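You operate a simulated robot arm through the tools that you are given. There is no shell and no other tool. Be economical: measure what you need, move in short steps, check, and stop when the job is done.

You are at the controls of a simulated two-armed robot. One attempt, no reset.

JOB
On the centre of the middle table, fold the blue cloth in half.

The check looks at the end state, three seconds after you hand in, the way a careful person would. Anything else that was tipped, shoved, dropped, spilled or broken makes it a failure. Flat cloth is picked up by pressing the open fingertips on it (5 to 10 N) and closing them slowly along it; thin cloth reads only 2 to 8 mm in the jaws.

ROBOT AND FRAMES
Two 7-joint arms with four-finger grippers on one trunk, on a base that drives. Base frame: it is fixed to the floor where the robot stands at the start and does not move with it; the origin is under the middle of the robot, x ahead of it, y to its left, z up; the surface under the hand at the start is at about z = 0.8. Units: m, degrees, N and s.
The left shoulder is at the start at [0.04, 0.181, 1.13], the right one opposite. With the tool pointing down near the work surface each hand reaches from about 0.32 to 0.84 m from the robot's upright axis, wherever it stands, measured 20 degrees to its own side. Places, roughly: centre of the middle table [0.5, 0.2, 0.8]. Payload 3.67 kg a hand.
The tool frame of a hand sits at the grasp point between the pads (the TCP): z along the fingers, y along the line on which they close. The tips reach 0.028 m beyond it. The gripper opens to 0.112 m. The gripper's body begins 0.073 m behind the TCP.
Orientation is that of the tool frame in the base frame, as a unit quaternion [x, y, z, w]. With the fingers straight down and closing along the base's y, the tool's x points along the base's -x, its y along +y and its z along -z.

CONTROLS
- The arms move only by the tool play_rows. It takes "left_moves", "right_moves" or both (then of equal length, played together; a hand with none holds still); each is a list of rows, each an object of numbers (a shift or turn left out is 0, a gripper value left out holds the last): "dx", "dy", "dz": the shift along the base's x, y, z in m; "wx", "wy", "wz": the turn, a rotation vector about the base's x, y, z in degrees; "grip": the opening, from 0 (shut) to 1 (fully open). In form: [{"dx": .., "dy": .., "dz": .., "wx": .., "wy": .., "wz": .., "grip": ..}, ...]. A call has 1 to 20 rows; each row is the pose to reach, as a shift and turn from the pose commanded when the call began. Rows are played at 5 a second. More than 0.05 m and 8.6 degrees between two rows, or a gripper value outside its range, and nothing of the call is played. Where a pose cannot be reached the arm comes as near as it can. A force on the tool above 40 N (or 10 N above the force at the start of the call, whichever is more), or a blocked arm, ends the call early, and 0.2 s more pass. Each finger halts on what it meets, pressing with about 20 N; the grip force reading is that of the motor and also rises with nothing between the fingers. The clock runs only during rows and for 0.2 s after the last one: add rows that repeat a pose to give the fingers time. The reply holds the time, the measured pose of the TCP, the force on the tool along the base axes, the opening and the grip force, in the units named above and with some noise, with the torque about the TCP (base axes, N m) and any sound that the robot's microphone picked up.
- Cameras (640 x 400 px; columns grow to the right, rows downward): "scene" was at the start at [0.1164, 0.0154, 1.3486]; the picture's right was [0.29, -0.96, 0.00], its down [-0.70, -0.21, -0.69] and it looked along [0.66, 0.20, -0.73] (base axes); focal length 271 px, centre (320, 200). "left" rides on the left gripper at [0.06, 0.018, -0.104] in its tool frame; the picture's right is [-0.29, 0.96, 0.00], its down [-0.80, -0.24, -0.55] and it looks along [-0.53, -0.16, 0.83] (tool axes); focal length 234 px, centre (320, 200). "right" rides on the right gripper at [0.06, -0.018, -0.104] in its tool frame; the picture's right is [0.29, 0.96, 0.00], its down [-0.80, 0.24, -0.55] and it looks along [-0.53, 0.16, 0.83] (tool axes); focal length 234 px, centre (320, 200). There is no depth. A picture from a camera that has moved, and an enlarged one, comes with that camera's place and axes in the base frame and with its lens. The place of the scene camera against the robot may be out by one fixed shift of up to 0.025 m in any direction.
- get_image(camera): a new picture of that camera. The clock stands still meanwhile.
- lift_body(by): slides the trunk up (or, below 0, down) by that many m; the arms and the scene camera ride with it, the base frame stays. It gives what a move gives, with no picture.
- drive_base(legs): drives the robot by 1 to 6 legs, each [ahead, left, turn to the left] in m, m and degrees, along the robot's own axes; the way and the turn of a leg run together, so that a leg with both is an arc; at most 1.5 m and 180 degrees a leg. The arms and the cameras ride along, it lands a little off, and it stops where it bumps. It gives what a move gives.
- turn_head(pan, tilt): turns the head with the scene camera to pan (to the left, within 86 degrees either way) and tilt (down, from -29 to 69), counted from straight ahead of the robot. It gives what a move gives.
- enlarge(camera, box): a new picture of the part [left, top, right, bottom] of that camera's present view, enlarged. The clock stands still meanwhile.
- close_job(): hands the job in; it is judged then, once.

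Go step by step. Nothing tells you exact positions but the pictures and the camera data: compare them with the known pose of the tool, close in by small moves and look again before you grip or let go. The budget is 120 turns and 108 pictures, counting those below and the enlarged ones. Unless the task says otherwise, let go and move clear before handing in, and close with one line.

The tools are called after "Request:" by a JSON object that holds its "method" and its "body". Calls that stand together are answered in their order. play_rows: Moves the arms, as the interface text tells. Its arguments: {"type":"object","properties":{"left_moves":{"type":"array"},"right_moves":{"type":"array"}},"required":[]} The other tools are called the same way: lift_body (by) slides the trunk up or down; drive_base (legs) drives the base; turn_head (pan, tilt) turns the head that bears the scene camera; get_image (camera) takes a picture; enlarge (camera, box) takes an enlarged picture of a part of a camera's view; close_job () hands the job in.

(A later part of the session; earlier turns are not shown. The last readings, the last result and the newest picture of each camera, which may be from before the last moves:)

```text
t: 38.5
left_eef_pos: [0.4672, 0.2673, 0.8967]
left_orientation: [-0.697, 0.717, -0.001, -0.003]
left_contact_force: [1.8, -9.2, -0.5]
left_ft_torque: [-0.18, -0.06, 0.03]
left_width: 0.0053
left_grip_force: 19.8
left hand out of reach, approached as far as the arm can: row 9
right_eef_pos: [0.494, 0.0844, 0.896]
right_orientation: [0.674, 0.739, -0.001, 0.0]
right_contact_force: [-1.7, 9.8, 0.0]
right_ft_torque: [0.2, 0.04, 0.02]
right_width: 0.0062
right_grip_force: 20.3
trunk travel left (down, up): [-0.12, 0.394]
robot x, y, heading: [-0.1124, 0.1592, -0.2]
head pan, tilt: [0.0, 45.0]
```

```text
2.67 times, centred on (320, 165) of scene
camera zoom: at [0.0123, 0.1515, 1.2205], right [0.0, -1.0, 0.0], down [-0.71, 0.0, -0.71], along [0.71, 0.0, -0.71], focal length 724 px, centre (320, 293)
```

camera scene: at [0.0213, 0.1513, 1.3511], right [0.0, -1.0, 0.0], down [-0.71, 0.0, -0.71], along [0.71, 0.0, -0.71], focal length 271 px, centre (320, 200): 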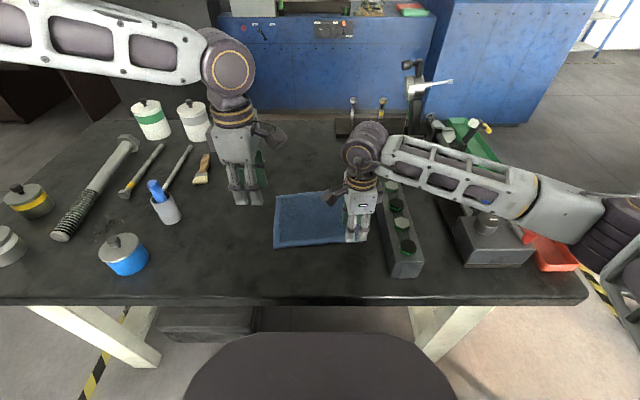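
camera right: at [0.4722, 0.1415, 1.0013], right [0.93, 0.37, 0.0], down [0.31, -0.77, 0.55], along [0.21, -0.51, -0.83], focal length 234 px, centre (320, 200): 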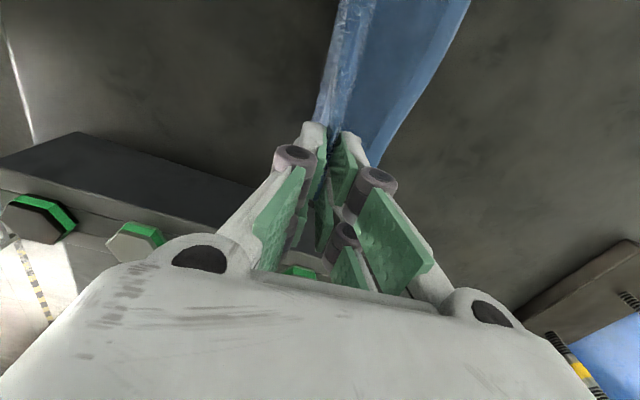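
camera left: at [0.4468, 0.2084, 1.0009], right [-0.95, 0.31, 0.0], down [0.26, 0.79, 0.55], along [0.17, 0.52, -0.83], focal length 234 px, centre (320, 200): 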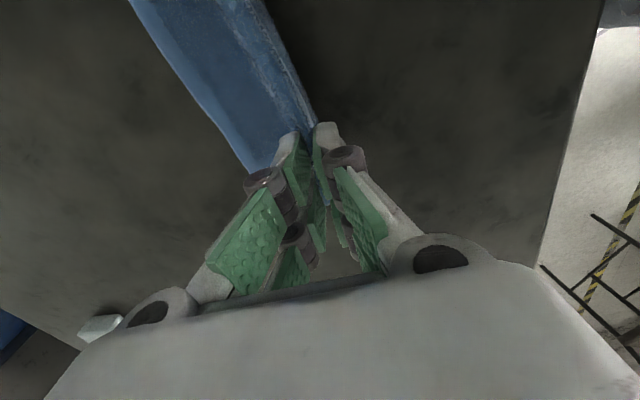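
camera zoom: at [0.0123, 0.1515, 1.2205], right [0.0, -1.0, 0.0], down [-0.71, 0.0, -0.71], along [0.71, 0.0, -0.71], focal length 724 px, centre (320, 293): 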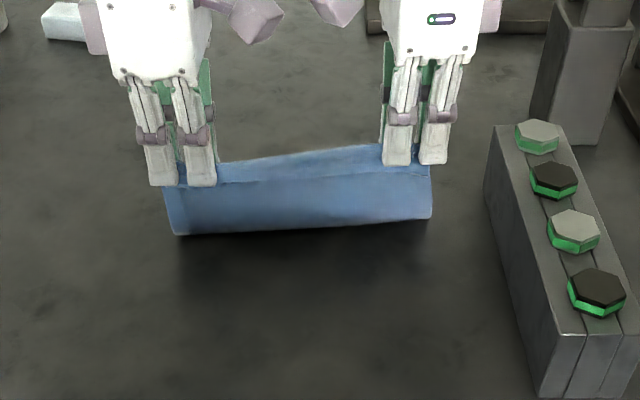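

The lift works, but the left arm is at its limit going forward. I'll step the hands partly back along the arc and drive the base forward to carry the edge over.

Request:
{"method": "play_rows", "body": {"left_moves": [{"dx": -0.013, "dy": -0.005, "dz": -0.002}, {"dx": -0.026, "dy": -0.009, "dz": -0.004}, {"dx": -0.039, "dy": -0.011, "dz": -0.007}, {"dx": -0.039, "dy": -0.011, "dz": -0.007}], "right_moves": [{"dx": -0.014, "dy": -0.002, "dz": -0.002}, {"dx": -0.028, "dy": -0.004, "dz": -0.004}, {"dx": -0.042, "dy": -0.005, "dz": -0.007}, {"dx": -0.042, "dy": -0.005, "dz": -0.007}]}}

Request:
{"method": "drive_base", "body": {"legs": [[0.06, 0, 0]]}}

Request:
{"method": "enlarge", "body": {"camera": "scene", "box": [200, 90, 440, 240]}}

```text
t: 39.5
left_eef_pos: [0.4279, 0.2566, 0.8891]
left_orientation: [-0.698, 0.716, 0.0, -0.001]
left_contact_force: [0.7, -2.1, -0.6]
left_ft_torque: [-0.01, 0.01, 0.04]
left_width: 0.0051
left_grip_force: 19.9
right_eef_pos: [0.4523, 0.0797, 0.8897]
right_orientation: [0.675, 0.738, -0.002, 0.0]
right_contact_force: [-0.4, 1.6, -0.1]
right_ft_torque: [-0.01, 0.01, 0.01]
right_width: 0.0062
right_grip_force: 19.8
trunk travel left (down, up): [-0.12, 0.394]
robot x, y, heading: [-0.1117, 0.1547, 0.4]
head pan, tilt: [0.0, 45.0]
```

```text
t: 40.5
left_eef_pos: [0.4895, 0.2569, 0.8862]
left_orientation: [-0.697, 0.717, 0.001, -0.001]
left_contact_force: [0.4, -1.3, -0.3]
left_ft_torque: [0.03, 0.06, -0.01]
left_width: 0.0056
left_grip_force: 20.1
right_eef_pos: [0.5145, 0.0791, 0.8883]
right_orientation: [0.674, 0.738, -0.003, -0.001]
right_contact_force: [0.9, 1.0, -0.3]
right_ft_torque: [0.0, 0.06, 0.0]
right_width: 0.0062
right_grip_force: 20.2
trunk travel left (down, up): [-0.12, 0.394]
robot x, y, heading: [-0.0445, 0.1584, 0.2]
head pan, tilt: [0.0, 45.0]
```

```text
2.67 times, centred on (320, 165) of scene
camera zoom: at [0.0744, 0.1514, 1.2202], right [0.0, -1.0, 0.0], down [-0.71, 0.0, -0.71], along [0.71, 0.0, -0.71], focal length 724 px, centre (320, 293)
```

zoom: 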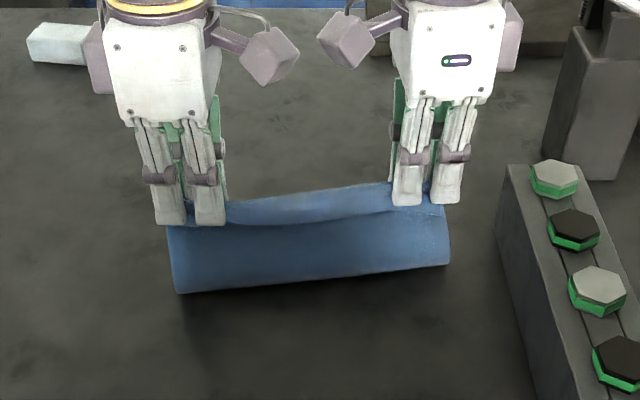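

The fold is rolling over nicely. I'll check the wrist views to see where the bottom layer's far edge lies.

Request:
{"method": "get_image", "body": {"camera": "left"}}

Request:
{"method": "get_image", "body": {"camera": "right"}}

```text
78 pictures are left
camera left: at [0.4696, 0.198, 0.9926], right [-0.95, 0.31, 0.0], down [0.26, 0.79, 0.55], along [0.17, 0.53, -0.83], focal length 234 px, centre (320, 200)
```

left: 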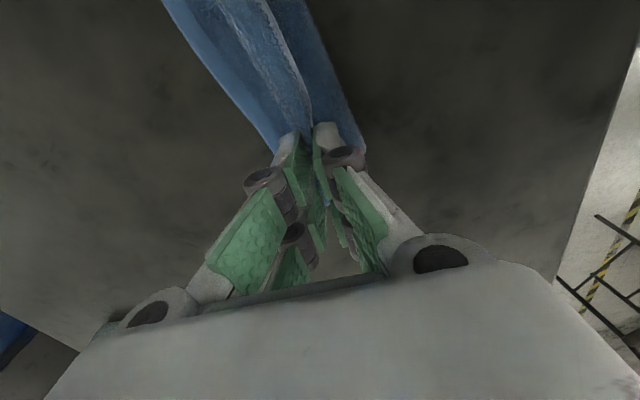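

```text
77 pictures are left
camera right: at [0.4921, 0.1363, 0.9928], right [0.93, 0.37, 0.0], down [0.31, -0.77, 0.55], along [0.2, -0.52, -0.83], focal length 234 px, centre (320, 200)
```

right: 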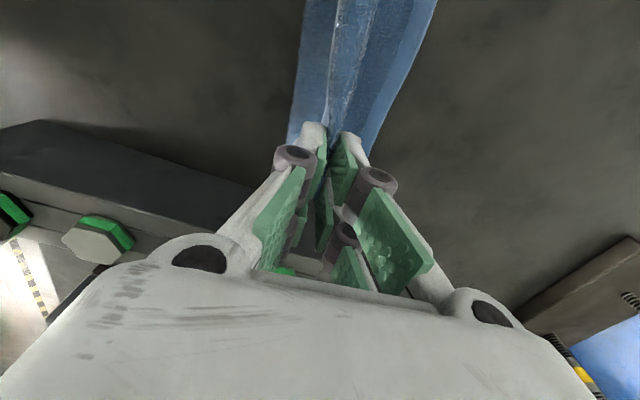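

The gripped gather takes up about 2 cm of cloth. To get a true half fold, the pinch should land about 2 cm short of the far edge, around x = 0.51 on the left and 0.54 on the right. I'll drive 2 cm, then lower.

Request:
{"method": "drive_base", "body": {"legs": [[0.02, 0, 0]]}}

Request:
{"method": "play_rows", "body": {"left_moves": [{"dz": -0.01}, {"dz": -0.02}, {"dz": -0.03}, {"dz": -0.038}, {"dz": -0.045}, {"dz": -0.045}], "right_moves": [{"dz": -0.01}, {"dx": 0.002, "dz": -0.02}, {"dx": 0.004, "dz": -0.03}, {"dx": 0.004, "dz": -0.038}, {"dx": 0.004, "dz": -0.045}, {"dx": 0.004, "dz": -0.045}]}}

Request:
{"method": "enlarge", "body": {"camera": "scene", "box": [200, 90, 440, 240]}}

Request:
{"method": "get_image", "body": {"camera": "left"}}

Request:
{"method": "get_image", "body": {"camera": "right"}}

```text
t: 41.3
left_eef_pos: [0.5081, 0.2578, 0.8894]
left_orientation: [-0.697, 0.717, 0.0, -0.001]
left_contact_force: [0.9, -0.6, -0.5]
left_ft_torque: [-0.05, -0.01, -0.01]
left_width: 0.0054
left_grip_force: 19.6
right_eef_pos: [0.5326, 0.0791, 0.889]
right_orientation: [0.674, 0.739, -0.002, -0.001]
right_contact_force: [-0.5, 0.9, -0.1]
right_ft_torque: [0.01, -0.01, 0.03]
right_width: 0.0062
right_grip_force: 19.9
trunk travel left (down, up): [-0.12, 0.394]
robot x, y, heading: [-0.0324, 0.1621, 0.1]
head pan, tilt: [0.0, 45.0]
```

```text
t: 42.7
left_eef_pos: [0.5072, 0.2569, 0.8432]
left_orientation: [-0.698, 0.716, 0.0, 0.0]
left_contact_force: [0.9, -2.5, 1.1]
left_ft_torque: [-0.05, -0.04, -0.01]
left_width: 0.0054
left_grip_force: 19.8
right_eef_pos: [0.5351, 0.0782, 0.8451]
right_orientation: [0.675, 0.738, -0.001, 0.0]
right_contact_force: [-0.7, 2.0, 0.6]
right_ft_torque: [0.04, 0.01, 0.0]
right_width: 0.0061
right_grip_force: 19.9
trunk travel left (down, up): [-0.12, 0.394]
robot x, y, heading: [-0.0312, 0.1588, 0.0]
head pan, tilt: [0.0, 45.0]
```

```text
2.67 times, centred on (320, 165) of scene
camera zoom: at [0.0915, 0.1514, 1.2205], right [0.0, -1.0, 0.0], down [-0.71, 0.0, -0.71], along [0.71, 0.0, -0.71], focal length 724 px, centre (320, 293)
```

zoom: 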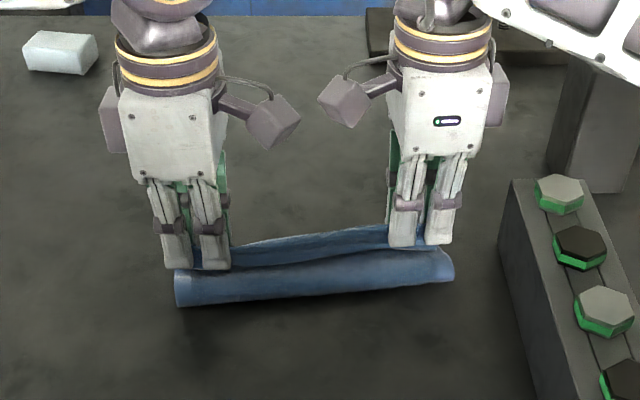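

```text
75 pictures are left
camera left: at [0.4868, 0.1979, 0.9485], right [-0.95, 0.31, 0.0], down [0.26, 0.79, 0.55], along [0.17, 0.53, -0.83], focal length 234 px, centre (320, 200)
```

left: 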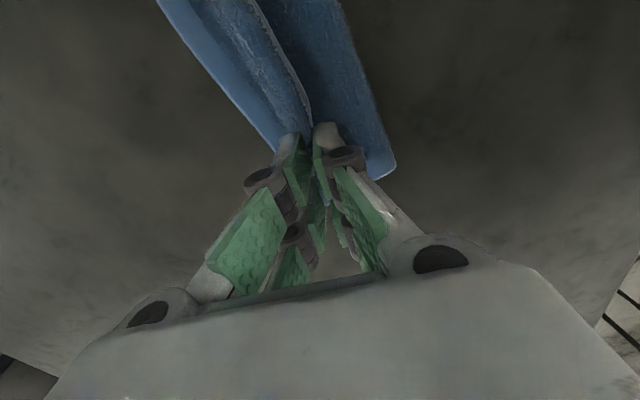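

```text
74 pictures are left
camera right: at [0.513, 0.1361, 0.9489], right [0.93, 0.37, 0.0], down [0.31, -0.77, 0.55], along [0.21, -0.52, -0.83], focal length 234 px, centre (320, 200)
```

right: 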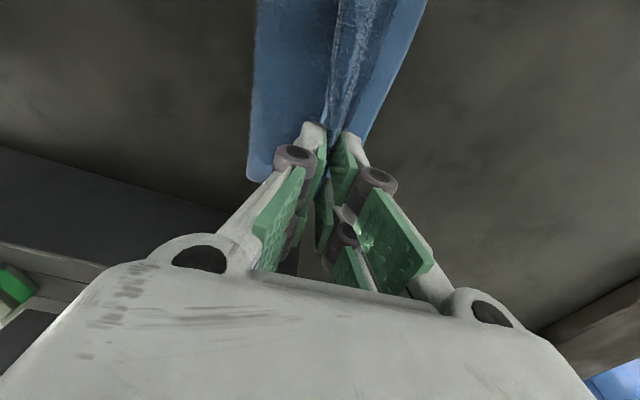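

The edge is laid over, with pinches about 2 cm inside the far edge. I'll lower the last centimetre and open the fingers slowly.

Request:
{"method": "play_rows", "body": {"left_moves": [{"dz": -0.004}, {"dz": -0.008}, {"dz": -0.01}, {"dz": -0.01, "grip": 0.06}, {"dz": -0.01, "grip": 0.1}, {"dz": -0.01, "grip": 0.15}, {"dz": -0.01, "grip": 0.2}, {"dz": -0.01, "grip": 0.25}, {"dz": -0.01, "grip": 0.25}], "right_moves": [{"dz": -0.004}, {"dz": -0.008}, {"dz": -0.012}, {"dz": -0.012, "grip": 0.06}, {"dz": -0.012, "grip": 0.1}, {"dz": -0.012, "grip": 0.15}, {"dz": -0.012, "grip": 0.2}, {"dz": -0.012, "grip": 0.25}, {"dz": -0.012, "grip": 0.25}]}}

Request:
{"method": "get_image", "body": {"camera": "left"}}

Request:
{"method": "get_image", "body": {"camera": "right"}}

```text
t: 44.7
left_eef_pos: [0.5061, 0.2573, 0.8339]
left_orientation: [-0.698, 0.716, 0.0, -0.001]
left_contact_force: [1.6, 0.0, 4.5]
left_ft_torque: [-0.05, 0.01, -0.02]
left_width: 0.0288
left_grip_force: 0.1
right_eef_pos: [0.5352, 0.077, 0.8316]
right_orientation: [0.675, 0.738, -0.001, -0.001]
right_contact_force: [2.2, 0.2, 7.2]
right_ft_torque: [0.03, 0.06, 0.04]
right_width: 0.0285
right_grip_force: 0.0
trunk travel left (down, up): [-0.12, 0.394]
robot x, y, heading: [-0.0303, 0.1567, 0.2]
head pan, tilt: [0.0, 45.0]
```

```text
73 pictures are left
camera left: at [0.4862, 0.1979, 0.9387], right [-0.95, 0.31, 0.0], down [0.26, 0.79, 0.55], along [0.17, 0.53, -0.83], focal length 234 px, centre (320, 200)
```

left: 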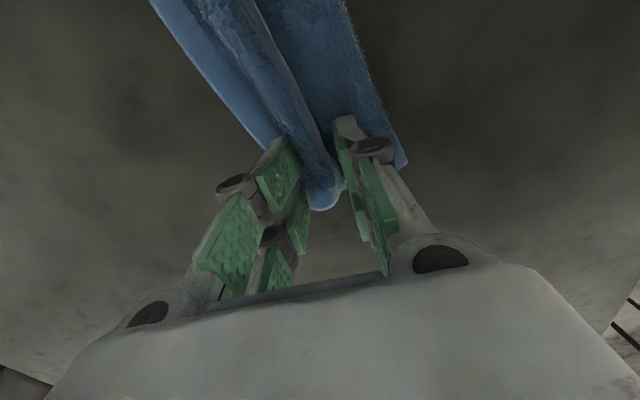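

```text
72 pictures are left
camera right: at [0.5131, 0.136, 0.9372], right [0.93, 0.37, 0.0], down [0.31, -0.77, 0.56], along [0.21, -0.52, -0.83], focal length 234 px, centre (320, 200)
```

right: 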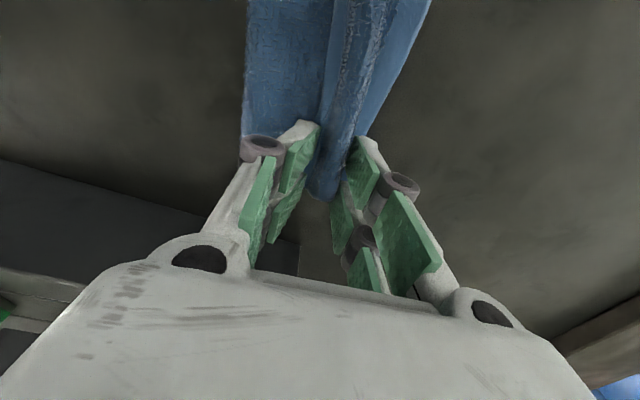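

The fingers are open with a ridge between them. I'll lift clear and look at the cloth.

Request:
{"method": "play_rows", "body": {"left_moves": [{"dz": 0.01, "grip": 0.3}, {"dz": 0.03}, {"dz": 0.06}, {"dz": 0.1}, {"dy": 0.04, "dz": 0.13}, {"dy": 0.08, "dz": 0.14}, {"dy": 0.12, "dz": 0.14}], "right_moves": [{"dz": 0.01, "grip": 0.3}, {"dz": 0.03}, {"dz": 0.06}, {"dz": 0.1}, {"dy": -0.04, "dz": 0.13}, {"dy": -0.07, "dz": 0.15}, {"dy": -0.07, "dz": 0.15}]}}

Request:
{"method": "enlarge", "body": {"camera": "scene", "box": [200, 90, 440, 240]}}

Request:
{"method": "get_image", "body": {"camera": "left"}}

Request:
{"method": "get_image", "body": {"camera": "right"}}

```text
t: 46.3
left_eef_pos: [0.5068, 0.3788, 0.9749]
left_orientation: [-0.697, 0.717, 0.0, -0.001]
left_contact_force: [-0.6, 0.1, -0.4]
left_ft_torque: [-0.02, 0.02, -0.01]
left_width: 0.0335
left_grip_force: 0.1
right_eef_pos: [0.5371, 0.0098, 0.9815]
right_orientation: [0.674, 0.738, -0.003, 0.001]
right_contact_force: [0.5, -0.8, -0.3]
right_ft_torque: [-0.03, -0.03, 0.03]
right_width: 0.0338
right_grip_force: 0.0
trunk travel left (down, up): [-0.12, 0.394]
robot x, y, heading: [-0.0309, 0.1568, -0.1]
head pan, tilt: [0.0, 45.0]
```

```text
2.67 times, centred on (320, 165) of scene
camera zoom: at [0.0911, 0.1527, 1.2205], right [0.0, -1.0, 0.0], down [-0.71, 0.0, -0.71], along [0.71, 0.0, -0.71], focal length 724 px, centre (320, 293)
```

zoom: 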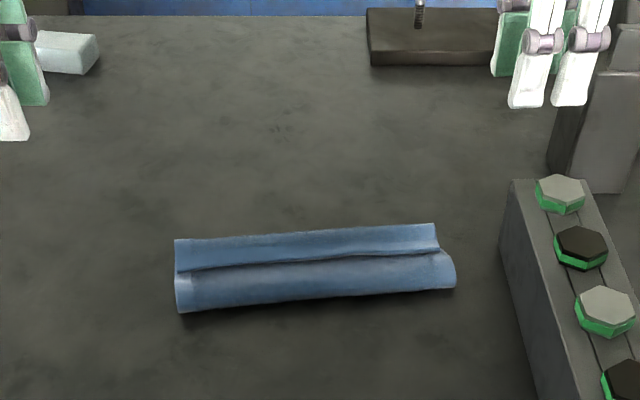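

```text
70 pictures are left
camera left: at [0.4863, 0.3197, 1.0793], right [-0.95, 0.31, 0.0], down [0.26, 0.79, 0.55], along [0.17, 0.52, -0.83], focal length 234 px, centre (320, 200)
```

left: 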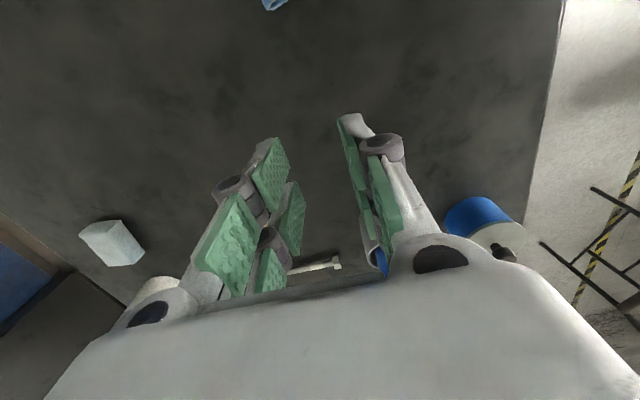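

```text
69 pictures are left
camera right: at [0.5131, 0.0668, 1.0867], right [0.93, 0.37, 0.0], down [0.31, -0.77, 0.56], along [0.21, -0.52, -0.83], focal length 234 px, centre (320, 200)
```

right: 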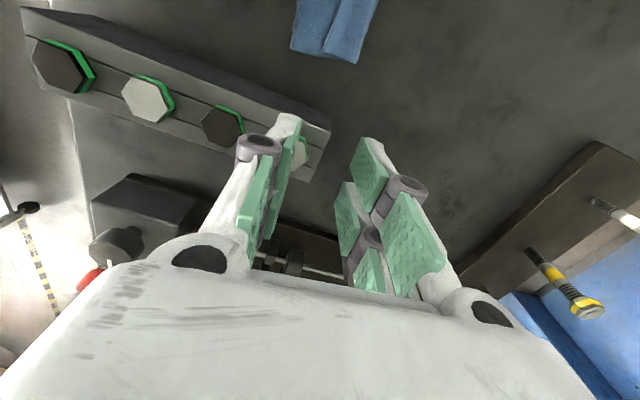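

The cloth is a strip about 9 cm deep with a line along the middle. I'll look closer to see whether the top layer's edge is tucked or falls short.

Request:
{"method": "enlarge", "body": {"camera": "scene", "box": [260, 165, 380, 240]}}

Request:
{"method": "enlarge", "body": {"camera": "right", "box": [270, 0, 400, 81]}}

```text
5.33 times, centred on (320, 202) of scene
camera zoom: at [0.0911, 0.1527, 1.2205], right [0.0, -1.0, 0.0], down [-0.71, 0.0, -0.71], along [0.71, 0.0, -0.71], focal length 1447 px, centre (320, 187)
```

zoom: 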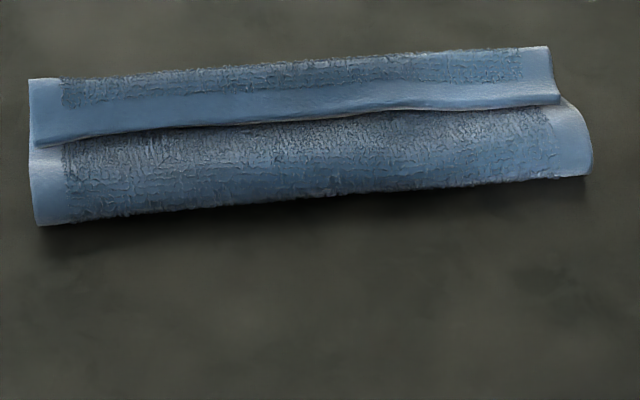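

```text
4.92 times, centred on (335, 40) of right
camera zoom: at [0.5131, 0.0668, 1.0867], right [0.93, 0.37, 0.0], down [0.31, -0.77, 0.56], along [0.21, -0.52, -0.83], focal length 1153 px, centre (246, 985)
```

zoom: 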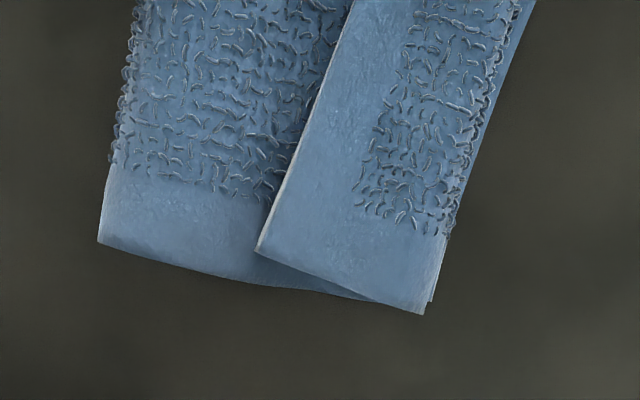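

The top layer reaches the far edge, but a flap about 3.5 cm deep with the free hem is turned back on itself. I'll flip the flap outward by sweeping closed fingertips from under its free edge toward +x. First I'll drive forward 5 cm for reach.

Request:
{"method": "drive_base", "body": {"legs": [[0.05, 0, 0]]}}

```text
t: 47.2
left_eef_pos: [0.558, 0.3791, 0.9733]
left_orientation: [-0.698, 0.716, 0.001, -0.001]
left_contact_force: [0.7, 0.3, -0.1]
left_ft_torque: [0.02, 0.06, 0.02]
left_width: 0.0337
left_grip_force: 0.1
right_eef_pos: [0.5872, 0.0077, 0.9798]
right_orientation: [0.674, 0.739, -0.002, -0.001]
right_contact_force: [1.2, -0.9, -0.9]
right_ft_torque: [-0.02, 0.09, -0.01]
right_width: 0.0338
right_grip_force: 0.1
trunk travel left (down, up): [-0.12, 0.394]
robot x, y, heading: [0.0216, 0.1591, 0.2]
head pan, tilt: [0.0, 45.0]
```

Move both hands to just behind the flap's free edge with fingers closed, keeping the wrist cameras apart.

Request:
{"method": "play_rows", "body": {"left_moves": [{"dx": -0.018, "dy": -0.031, "grip": 0.0}, {"dx": -0.036, "dy": -0.062}, {"dx": -0.054, "dy": -0.093}, {"dx": -0.072, "dy": -0.124}, {"dx": -0.072, "dy": -0.124, "dz": -0.04}, {"dx": -0.072, "dy": -0.124, "dz": -0.08}, {"dx": -0.072, "dy": -0.124, "dz": -0.11}, {"dx": -0.072, "dy": -0.124, "dz": -0.12}], "right_moves": [{"dx": -0.018, "dy": 0.017, "grip": 0.0}, {"dx": -0.036, "dy": 0.034}, {"dx": -0.054, "dy": 0.051}, {"dx": -0.075, "dy": 0.069}, {"dx": -0.075, "dy": 0.069, "dz": -0.04}, {"dx": -0.075, "dy": 0.069, "dz": -0.08}, {"dx": -0.075, "dy": 0.069, "dz": -0.11}, {"dx": -0.075, "dy": 0.069, "dz": -0.127}]}}

Request:
{"method": "get_image", "body": {"camera": "left"}}

Request:
{"method": "get_image", "body": {"camera": "right"}}

Request:
{"method": "enlarge", "body": {"camera": "scene", "box": [240, 165, 400, 265]}}

```text
t: 49.0
left_eef_pos: [0.4838, 0.2538, 0.8529]
left_orientation: [-0.698, 0.716, 0.001, 0.0]
left_contact_force: [0.6, -0.5, 0.3]
left_ft_torque: [0.0, 0.01, 0.01]
left_width: 0.0
left_grip_force: 19.8
right_eef_pos: [0.51, 0.0767, 0.8536]
right_orientation: [0.675, 0.738, -0.002, 0.0]
right_contact_force: [-0.2, 0.4, 0.4]
right_ft_torque: [0.04, 0.03, -0.01]
right_width: 0.0
right_grip_force: 20.5
trunk travel left (down, up): [-0.12, 0.394]
robot x, y, heading: [0.0195, 0.1598, 0.1]
head pan, tilt: [0.0, 45.0]
```

```text
66 pictures are left
camera left: at [0.4633, 0.1943, 0.9582], right [-0.95, 0.31, 0.0], down [0.26, 0.79, 0.55], along [0.17, 0.53, -0.83], focal length 234 px, centre (320, 200)
```

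left: 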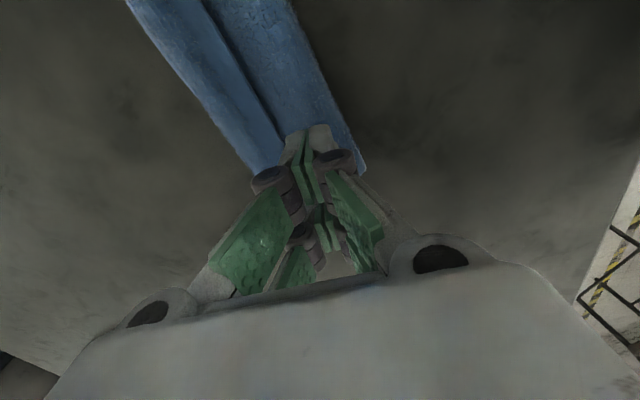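

```text
65 pictures are left
camera right: at [0.4878, 0.1351, 0.9584], right [0.93, 0.37, 0.0], down [0.31, -0.77, 0.55], along [0.21, -0.52, -0.83], focal length 234 px, centre (320, 200)
```

right: 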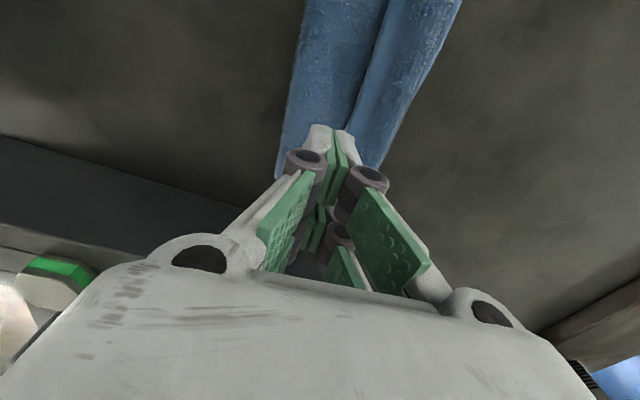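

```text
4.00 times, centred on (320, 215) of scene
camera zoom: at [0.1406, 0.1514, 1.2205], right [0.0, -1.0, 0.0], down [-0.71, 0.0, -0.71], along [0.71, 0.0, -0.71], focal length 1085 px, centre (320, 140)
```

zoom: 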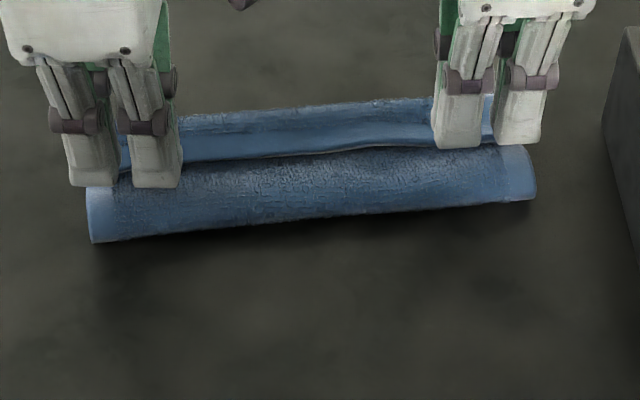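

The cloth is about 7.3 cm deep, with the free hem 3.5 cm back from the far crease. That matches a half depth of 9 cm once the flap is flipped and the fold line shifts. I'll lower the closed tips just behind the hem until light contact.

Request:
{"method": "play_rows", "body": {"left_moves": [{"dz": -0.005}, {"dz": -0.01}, {"dz": -0.014}, {"dz": -0.016}], "right_moves": [{"dz": -0.005}, {"dz": -0.01}, {"dz": -0.014}, {"dz": -0.016}]}}

```text
t: 50.0
left_eef_pos: [0.4833, 0.2558, 0.8394]
left_orientation: [-0.698, 0.716, 0.0, -0.003]
left_contact_force: [0.4, 0.6, 0.6]
left_ft_torque: [-0.01, 0.01, 0.01]
left_width: 0.0
left_grip_force: 19.7
right_eef_pos: [0.5128, 0.0797, 0.8417]
right_orientation: [0.674, 0.739, 0.0, 0.004]
right_contact_force: [0.0, 0.7, 0.4]
right_ft_torque: [0.0, -0.01, 0.02]
right_width: 0.0001
right_grip_force: 19.4
trunk travel left (down, up): [-0.12, 0.394]
robot x, y, heading: [0.0178, 0.1595, 0.1]
head pan, tilt: [0.0, 45.0]
```

Almost touching. I'll lower slightly further and sweep the hem outward.

Request:
{"method": "play_rows", "body": {"left_moves": [{"dz": -0.003}, {"dx": 0.004, "dz": -0.003}, {"dx": 0.009, "dz": -0.003}, {"dx": 0.014, "dz": -0.002}, {"dx": 0.019, "dz": 0.0}, {"dx": 0.024, "dz": 0.002}, {"dx": 0.029, "dz": 0.003}, {"dx": 0.034, "dz": 0.004}], "right_moves": [{"dz": -0.005}, {"dx": 0.004, "dz": -0.005}, {"dx": 0.009, "dz": -0.005}, {"dx": 0.014, "dz": -0.004}, {"dx": 0.019, "dz": -0.002}, {"dx": 0.024, "dz": 0.0}, {"dx": 0.029, "dz": 0.001}, {"dx": 0.034, "dz": 0.002}]}}

Request:
{"method": "get_image", "body": {"camera": "left"}}

Request:
{"method": "get_image", "body": {"camera": "right"}}

Request:
{"method": "enlarge", "body": {"camera": "scene", "box": [240, 165, 400, 265]}}

```text
t: 51.8
left_eef_pos: [0.513, 0.2484, 0.8444]
left_orientation: [-0.697, 0.717, 0.001, 0.003]
left_contact_force: [1.2, 0.3, 0.0]
left_ft_torque: [0.0, -0.01, 0.01]
left_width: 0.0
left_grip_force: 19.7
right_eef_pos: [0.5413, 0.0677, 0.8444]
right_orientation: [0.679, 0.734, 0.003, 0.003]
right_contact_force: [0.3, 0.6, -0.5]
right_ft_torque: [0.02, -0.01, 0.0]
right_width: 0.0
right_grip_force: 19.5
trunk travel left (down, up): [-0.12, 0.394]
robot x, y, heading: [0.0164, 0.1611, -0.0]
head pan, tilt: [0.0, 45.0]
```

```text
63 pictures are left
camera left: at [0.4923, 0.1888, 0.9496], right [-0.95, 0.32, 0.0], down [0.26, 0.79, 0.56], along [0.18, 0.53, -0.83], focal length 234 px, centre (320, 200)
```

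left: 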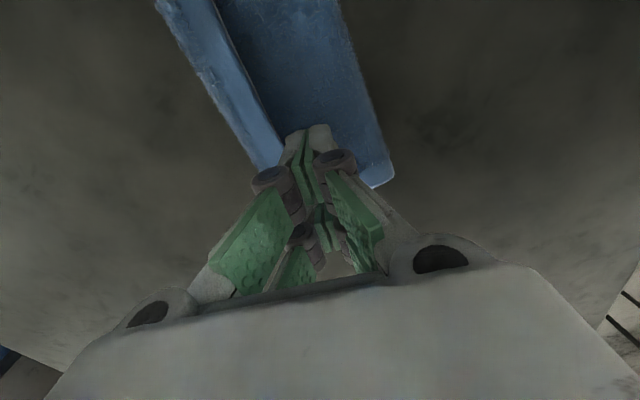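

```text
62 pictures are left
camera right: at [0.5186, 0.1256, 0.95], right [0.93, 0.36, 0.01], down [0.3, -0.78, 0.56], along [0.21, -0.52, -0.83], focal length 234 px, centre (320, 200)
```

right: 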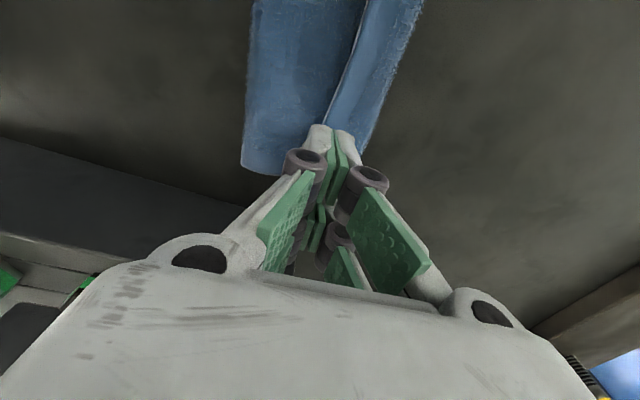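

```text
4.00 times, centred on (320, 215) of scene
camera zoom: at [0.1339, 0.1456, 1.2209], right [0.0, -1.0, 0.0], down [-0.7, 0.0, -0.71], along [0.71, 0.0, -0.7], focal length 1085 px, centre (320, 140)
```

zoom: 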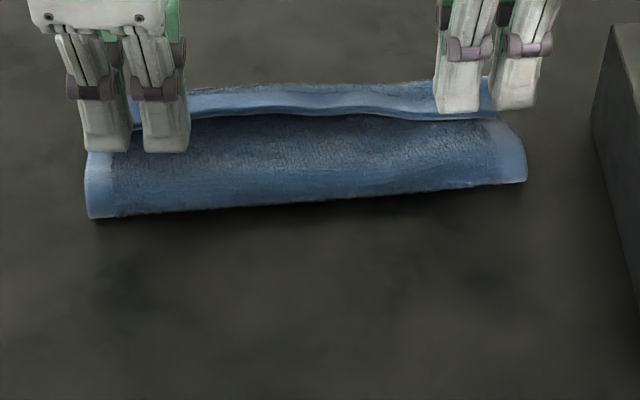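

The flap is starting to move, but my body pose shifted slightly, so something other than the tips may be touching. I'll look at the full view before going on.

Request:
{"method": "get_image", "body": {"camera": "scene"}}

Request:
{"method": "turn_head", "body": {"pan": 0, "tilt": 69}}

Request:
{"method": "get_image", "body": {"camera": "scene"}}

```text
60 pictures are left
camera scene: at [0.1339, 0.1456, 1.2209], right [0.0, -1.0, 0.0], down [-0.7, 0.0, -0.71], along [0.71, 0.0, -0.7], focal length 271 px, centre (320, 200)
```

scene: 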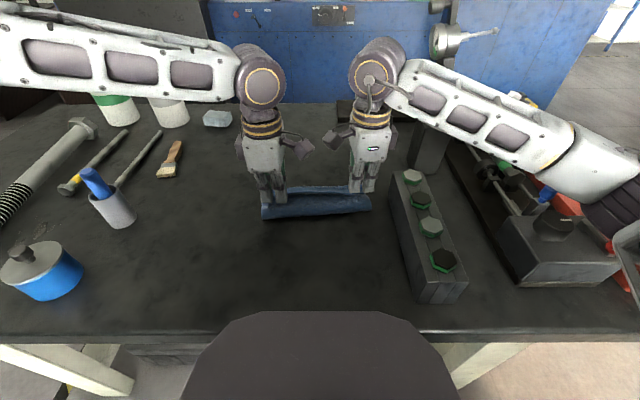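

```text
t: 52.7
left_eef_pos: [0.5115, 0.2513, 0.8459]
left_orientation: [-0.697, 0.717, -0.001, 0.003]
left_contact_force: [-1.2, -0.5, -1.0]
left_ft_torque: [-0.01, -0.02, -0.03]
left_width: 0.0001
left_grip_force: 20.6
right_eef_pos: [0.5407, 0.0696, 0.8458]
right_orientation: [0.677, 0.736, 0.003, 0.003]
right_contact_force: [-0.7, 0.5, 1.1]
right_ft_torque: [0.01, 0.04, 0.01]
right_width: 0.0
right_grip_force: 19.8
trunk travel left (down, up): [-0.12, 0.394]
robot x, y, heading: [0.0215, 0.1559, 0.1]
head pan, tilt: [0.0, 68.8]
```

```text
59 pictures are left
camera scene: at [0.1083, 0.1472, 1.1923], right [0.0, -1.0, 0.0], down [-0.93, 0.0, -0.37], along [0.37, 0.0, -0.93], focal length 271 px, centre (320, 200)
```

scene: 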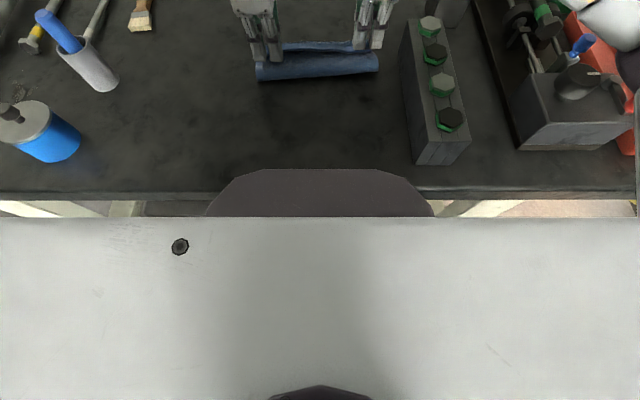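

I need to check that both forearms and elbows clear the jars and the machine, so I'll look left and right.

Request:
{"method": "turn_head", "body": {"pan": 50, "tilt": 30}}

Request:
{"method": "get_image", "body": {"camera": "scene"}}

Request:
{"method": "turn_head", "body": {"pan": -55, "tilt": 35}}

Request:
{"method": "get_image", "body": {"camera": "scene"}}

```text
t: 53.9
left_eef_pos: [0.5121, 0.2509, 0.8458]
left_orientation: [-0.697, 0.717, -0.001, 0.003]
left_contact_force: [0.1, -0.6, -0.9]
left_ft_torque: [0.01, 0.02, -0.03]
left_width: 0.0001
left_grip_force: 20.3
right_eef_pos: [0.5412, 0.0713, 0.8468]
right_orientation: [0.677, 0.736, 0.003, 0.003]
right_contact_force: [-0.3, -0.5, 0.7]
right_ft_torque: [0.0, 0.01, 0.0]
right_width: 0.0
right_grip_force: 20.4
trunk travel left (down, up): [-0.12, 0.394]
robot x, y, heading: [0.019, 0.1608, 0.0]
head pan, tilt: [50.0, 30.0]
```

```text
58 pictures are left
camera scene: at [0.1101, 0.2176, 1.2439], right [0.77, -0.64, 0.0], down [-0.32, -0.38, -0.87], along [0.56, 0.66, -0.5], focal length 271 px, centre (320, 200)
```

scene: 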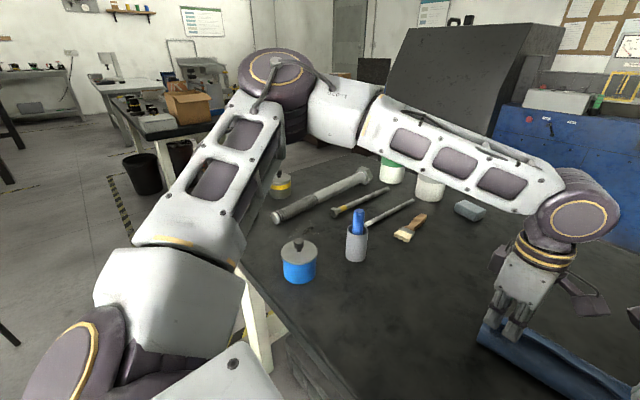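

```text
t: 55.7
left_eef_pos: [0.5123, 0.2527, 0.8452]
left_orientation: [-0.698, 0.716, -0.002, 0.003]
left_contact_force: [0.1, 0.0, 0.0]
left_ft_torque: [-0.01, 0.02, 0.0]
left_width: 0.0
left_grip_force: 19.9
right_eef_pos: [0.5415, 0.0738, 0.8473]
right_orientation: [0.676, 0.737, 0.002, 0.004]
right_contact_force: [0.2, 0.2, -0.3]
right_ft_torque: [-0.01, 0.02, 0.0]
right_width: 0.0001
right_grip_force: 20.4
trunk travel left (down, up): [-0.12, 0.394]
robot x, y, heading: [0.0177, 0.1591, 0.3]
head pan, tilt: [-55.0, 35.0]
```

```text
57 pictures are left
camera scene: at [0.1026, 0.0779, 1.2359], right [-0.82, -0.57, -0.01], down [-0.32, 0.47, -0.82], along [0.47, -0.67, -0.57], focal length 271 px, centre (320, 200)
```

scene: 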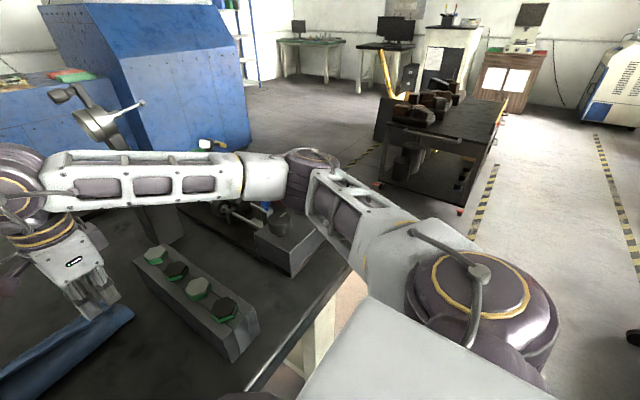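

The arms look clear, but the body seems slightly unsettled at this forward position, perhaps brushing the table edge. I'll raise the hands, back off 5 cm and check that it settles.

Request:
{"method": "play_rows", "body": {"left_moves": [{"dz": 0.02}, {"dz": 0.06}, {"dz": 0.1}], "right_moves": [{"dz": 0.02}, {"dz": 0.06}, {"dz": 0.1}]}}

Request:
{"method": "drive_base", "body": {"legs": [[-0.04, 0, 0]]}}

Request:
{"method": "turn_head", "body": {"pan": 0, "tilt": 55}}

Request:
{"method": "get_image", "body": {"camera": "scene"}}

```text
t: 56.5
left_eef_pos: [0.5173, 0.2539, 0.9417]
left_orientation: [-0.698, 0.716, 0.001, 0.0]
left_contact_force: [-1.0, 0.0, -0.4]
left_ft_torque: [0.0, -0.03, 0.03]
left_width: 0.0001
left_grip_force: 20.1
right_eef_pos: [0.5433, 0.0788, 0.9388]
right_orientation: [0.674, 0.739, -0.002, -0.001]
right_contact_force: [0.4, -0.3, 0.2]
right_ft_torque: [0.0, -0.04, 0.01]
right_width: 0.0
right_grip_force: 20.3
trunk travel left (down, up): [-0.12, 0.394]
robot x, y, heading: [0.0174, 0.161, -0.3]
head pan, tilt: [-55.0, 35.0]
```

```text
t: 57.4
left_eef_pos: [0.4787, 0.2526, 0.942]
left_orientation: [-0.698, 0.716, 0.0, 0.001]
left_contact_force: [-0.7, 1.2, 1.6]
left_ft_torque: [0.01, -0.06, 0.0]
left_width: 0.0
left_grip_force: 19.9
right_eef_pos: [0.5031, 0.0782, 0.9417]
right_orientation: [0.675, 0.738, 0.0, 0.001]
right_contact_force: [-0.7, 0.0, 0.5]
right_ft_torque: [-0.03, -0.06, -0.05]
right_width: 0.0
right_grip_force: 20.0
trunk travel left (down, up): [-0.12, 0.394]
robot x, y, heading: [-0.0195, 0.1594, -0.1]
head pan, tilt: [-55.0, 35.0]
```

```text
t: 58.6
left_eef_pos: [0.4802, 0.2535, 0.9416]
left_orientation: [-0.698, 0.716, 0.001, -0.001]
left_contact_force: [-0.1, 0.1, 0.5]
left_ft_torque: [0.02, 0.0, -0.04]
left_width: 0.0001
left_grip_force: 20.0
right_eef_pos: [0.5045, 0.0774, 0.9398]
right_orientation: [0.674, 0.739, -0.002, -0.001]
right_contact_force: [0.7, 0.4, 1.1]
right_ft_torque: [-0.02, 0.02, 0.01]
right_width: 0.0003
right_grip_force: 20.2
trunk travel left (down, up): [-0.12, 0.394]
robot x, y, heading: [-0.0188, 0.1611, -0.0]
head pan, tilt: [0.0, 55.0]
```

```text
56 pictures are left
camera scene: at [0.0919, 0.1513, 1.2071], right [0.0, -1.0, 0.0], down [-0.82, 0.0, -0.57], along [0.57, 0.0, -0.82], focal length 271 px, centre (320, 200)
```

scene: 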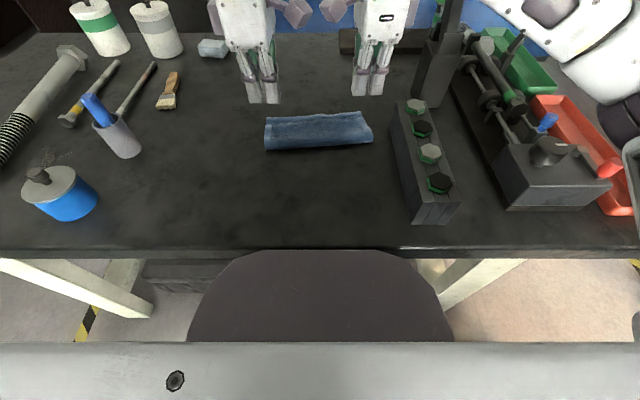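

With the hands raised the pose settled, so I'll avoid that forward spot. Now inspect the cloth.

Request:
{"method": "enlarge", "body": {"camera": "scene", "box": [250, 95, 390, 165]}}

```text
4.57 times, centred on (320, 130) of scene
camera zoom: at [0.0919, 0.1513, 1.2071], right [0.0, -1.0, 0.0], down [-0.82, 0.0, -0.57], along [0.57, 0.0, -0.82], focal length 1240 px, centre (320, 520)
```

zoom: 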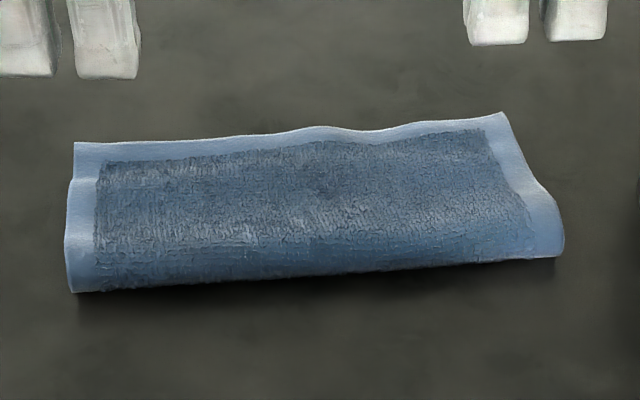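

The flap has flipped out flat, and the hem now lies along the far side. The strip looks about 10.7 cm deep, so I suspect the top layer overhangs the bottom by about 3 cm. I'll check with the wrist cameras.

Request:
{"method": "enlarge", "body": {"camera": "right", "box": [220, 0, 480, 162]}}

Request:
{"method": "get_image", "body": {"camera": "left"}}

```text
2.46 times, centred on (350, 81) of right
camera zoom: at [0.4818, 0.1349, 1.0445], right [0.93, 0.37, 0.0], down [0.31, -0.77, 0.55], along [0.2, -0.52, -0.83], focal length 576 px, centre (246, 493)
```

zoom: 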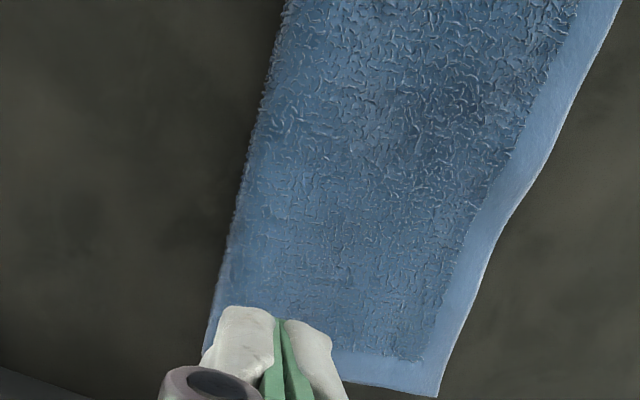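

```text
53 pictures are left
camera left: at [0.4593, 0.1939, 1.0468], right [-0.95, 0.31, 0.0], down [0.26, 0.79, 0.55], along [0.17, 0.53, -0.83], focal length 234 px, centre (320, 200)
```

left: 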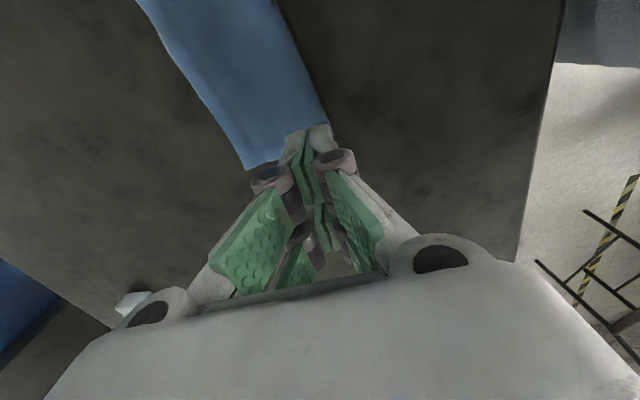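

The measurements confirm the overhang: far hem at about x = 0.579 on the left and 0.601 on the right. I'll re-pinch just the overhanging hem and pull it back about 3 cm. First I'll shift the base 5 cm to the right to give the left arm forward reach.

Request:
{"method": "drive_base", "body": {"legs": [[0, -0.05, 0]]}}

Request:
{"method": "play_rows", "body": {"left_moves": [{"dx": 0.023, "dy": 0.013, "grip": 0.27}, {"dx": 0.046, "dy": 0.026}, {"dx": 0.069, "dy": 0.039}, {"dx": 0.091, "dy": 0.052}, {"dx": 0.091, "dy": 0.052, "dz": -0.03}, {"dx": 0.091, "dy": 0.052, "dz": -0.06}, {"dx": 0.091, "dy": 0.052, "dz": -0.09}, {"dx": 0.091, "dy": 0.052, "dz": -0.098}], "right_moves": [{"dx": 0.023, "dy": 0.013, "grip": 0.27}, {"dx": 0.046, "dy": 0.026}, {"dx": 0.069, "dy": 0.039}, {"dx": 0.088, "dy": 0.05}, {"dx": 0.088, "dy": 0.05, "dz": -0.03}, {"dx": 0.088, "dy": 0.05, "dz": -0.06}, {"dx": 0.088, "dy": 0.05, "dz": -0.09}, {"dx": 0.088, "dy": 0.05, "dz": -0.098}]}}

Request:
{"method": "get_image", "body": {"camera": "left"}}

Request:
{"method": "get_image", "body": {"camera": "right"}}

Request:
{"method": "get_image", "body": {"camera": "scene"}}

```text
t: 59.5
left_eef_pos: [0.4788, 0.2014, 0.9423]
left_orientation: [-0.698, 0.716, 0.002, 0.0]
left_contact_force: [0.4, -0.5, 0.8]
left_ft_torque: [0.1, -0.03, 0.03]
left_width: 0.0
left_grip_force: 19.9
right_eef_pos: [0.5046, 0.0273, 0.9399]
right_orientation: [0.674, 0.739, -0.001, -0.001]
right_contact_force: [0.1, -1.4, 0.2]
right_ft_torque: [0.04, 0.0, 0.03]
right_width: 0.0
right_grip_force: 19.7
trunk travel left (down, up): [-0.12, 0.394]
robot x, y, heading: [-0.0211, 0.1121, 0.0]
head pan, tilt: [0.0, 55.0]
```

```text
t: 61.3
left_eef_pos: [0.5708, 0.2556, 0.8429]
left_orientation: [-0.697, 0.717, 0.0, 0.0]
left_contact_force: [-0.4, 0.1, 0.0]
left_ft_torque: [0.01, -0.02, -0.01]
left_width: 0.0304
left_grip_force: 0.1
right_eef_pos: [0.5922, 0.077, 0.8427]
right_orientation: [0.674, 0.739, -0.001, 0.0]
right_contact_force: [0.0, 0.1, -0.4]
right_ft_torque: [-0.02, 0.0, 0.03]
right_width: 0.0304
right_grip_force: 0.0
trunk travel left (down, up): [-0.12, 0.394]
robot x, y, heading: [-0.0192, 0.1116, -0.0]
head pan, tilt: [0.0, 55.0]
```

```text
52 pictures are left
camera left: at [0.5501, 0.1967, 0.9486], right [-0.95, 0.31, 0.0], down [0.26, 0.79, 0.55], along [0.17, 0.53, -0.83], focal length 234 px, centre (320, 200)
```

left: 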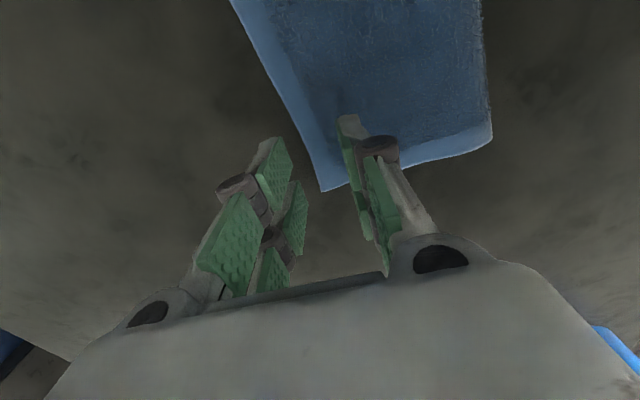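

```text
51 pictures are left
camera right: at [0.5688, 0.1358, 0.9465], right [0.93, 0.37, 0.0], down [0.31, -0.77, 0.55], along [0.21, -0.52, -0.83], focal length 234 px, centre (320, 200)
```

right: 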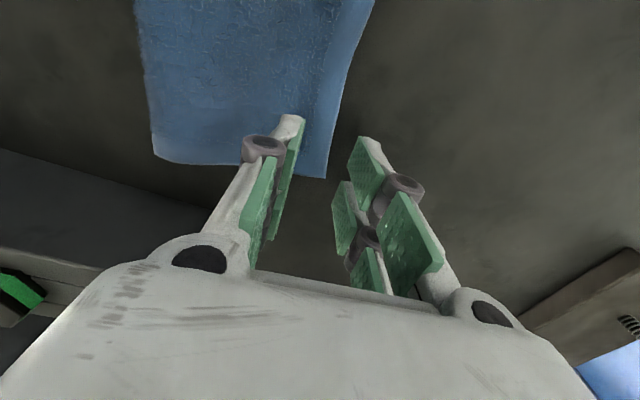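

```text
50 pictures are left
camera scene: at [0.0917, 0.1021, 1.2071], right [0.0, -1.0, 0.0], down [-0.82, 0.0, -0.57], along [0.57, 0.0, -0.82], focal length 271 px, centre (320, 200)
```

scene: 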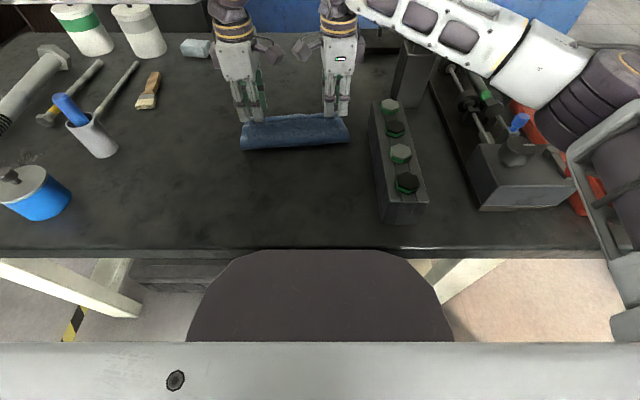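

Both hands straddle the hem, with edge offsets of about 6 mm as wanted. I'll press gently and close.

Request:
{"method": "play_rows", "body": {"left_moves": [{"dz": -0.006}, {"dz": -0.01}, {"dz": -0.012}, {"dz": -0.0135}, {"dz": -0.0135, "grip": 0.23}, {"dz": -0.0135, "grip": 0.19}, {"dz": -0.0135, "grip": 0.15}, {"dz": -0.0135, "grip": 0.11}, {"dz": -0.0135, "grip": 0.07}, {"dz": -0.0135, "grip": 0.03}, {"dz": -0.0135, "grip": 0.0}, {"dz": -0.0135, "grip": 0.0}], "right_moves": [{"dz": -0.006}, {"dz": -0.01}, {"dz": -0.012}, {"dz": -0.0135}, {"dz": -0.0135, "grip": 0.23}, {"dz": -0.0135, "grip": 0.19}, {"dz": -0.0135, "grip": 0.15}, {"dz": -0.0135, "grip": 0.11}, {"dz": -0.0135, "grip": 0.07}, {"dz": -0.0135, "grip": 0.03}, {"dz": -0.0135, "grip": 0.0}, {"dz": -0.0135, "grip": 0.0}]}}

Request:
{"method": "get_image", "body": {"camera": "left"}}

Request:
{"method": "get_image", "body": {"camera": "right"}}

```text
t: 63.9
left_eef_pos: [0.5699, 0.254, 0.8307]
left_orientation: [-0.697, 0.717, 0.0, 0.0]
left_contact_force: [-0.1, -0.6, 1.9]
left_ft_torque: [-0.06, 0.03, 0.02]
left_width: 0.0047
left_grip_force: 20.3
right_eef_pos: [0.5908, 0.0767, 0.8304]
right_orientation: [0.674, 0.739, -0.002, -0.001]
right_contact_force: [-1.4, 0.5, 9.4]
right_ft_torque: [0.17, 0.08, -0.03]
right_width: 0.004
right_grip_force: 19.7
trunk travel left (down, up): [-0.12, 0.394]
robot x, y, heading: [-0.0209, 0.1112, -0.1]
head pan, tilt: [0.0, 55.0]
```

```text
49 pictures are left
camera left: at [0.5496, 0.1963, 0.9359], right [-0.95, 0.31, 0.0], down [0.26, 0.79, 0.55], along [0.17, 0.53, -0.83], focal length 234 px, centre (320, 200)
```

left: 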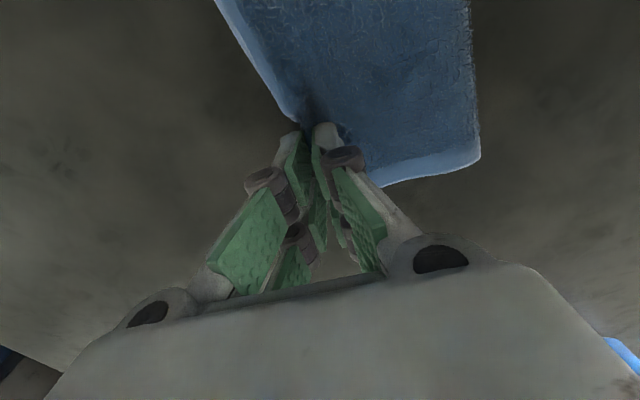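

```text
48 pictures are left
camera right: at [0.5688, 0.1354, 0.934], right [0.93, 0.37, 0.0], down [0.31, -0.77, 0.56], along [0.21, -0.52, -0.83], focal length 234 px, centre (320, 200)
```

right: 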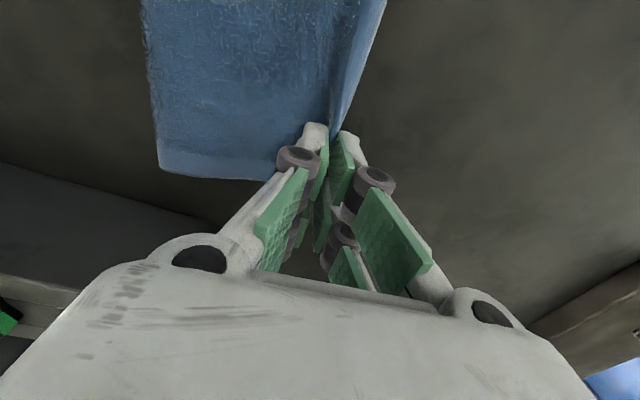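

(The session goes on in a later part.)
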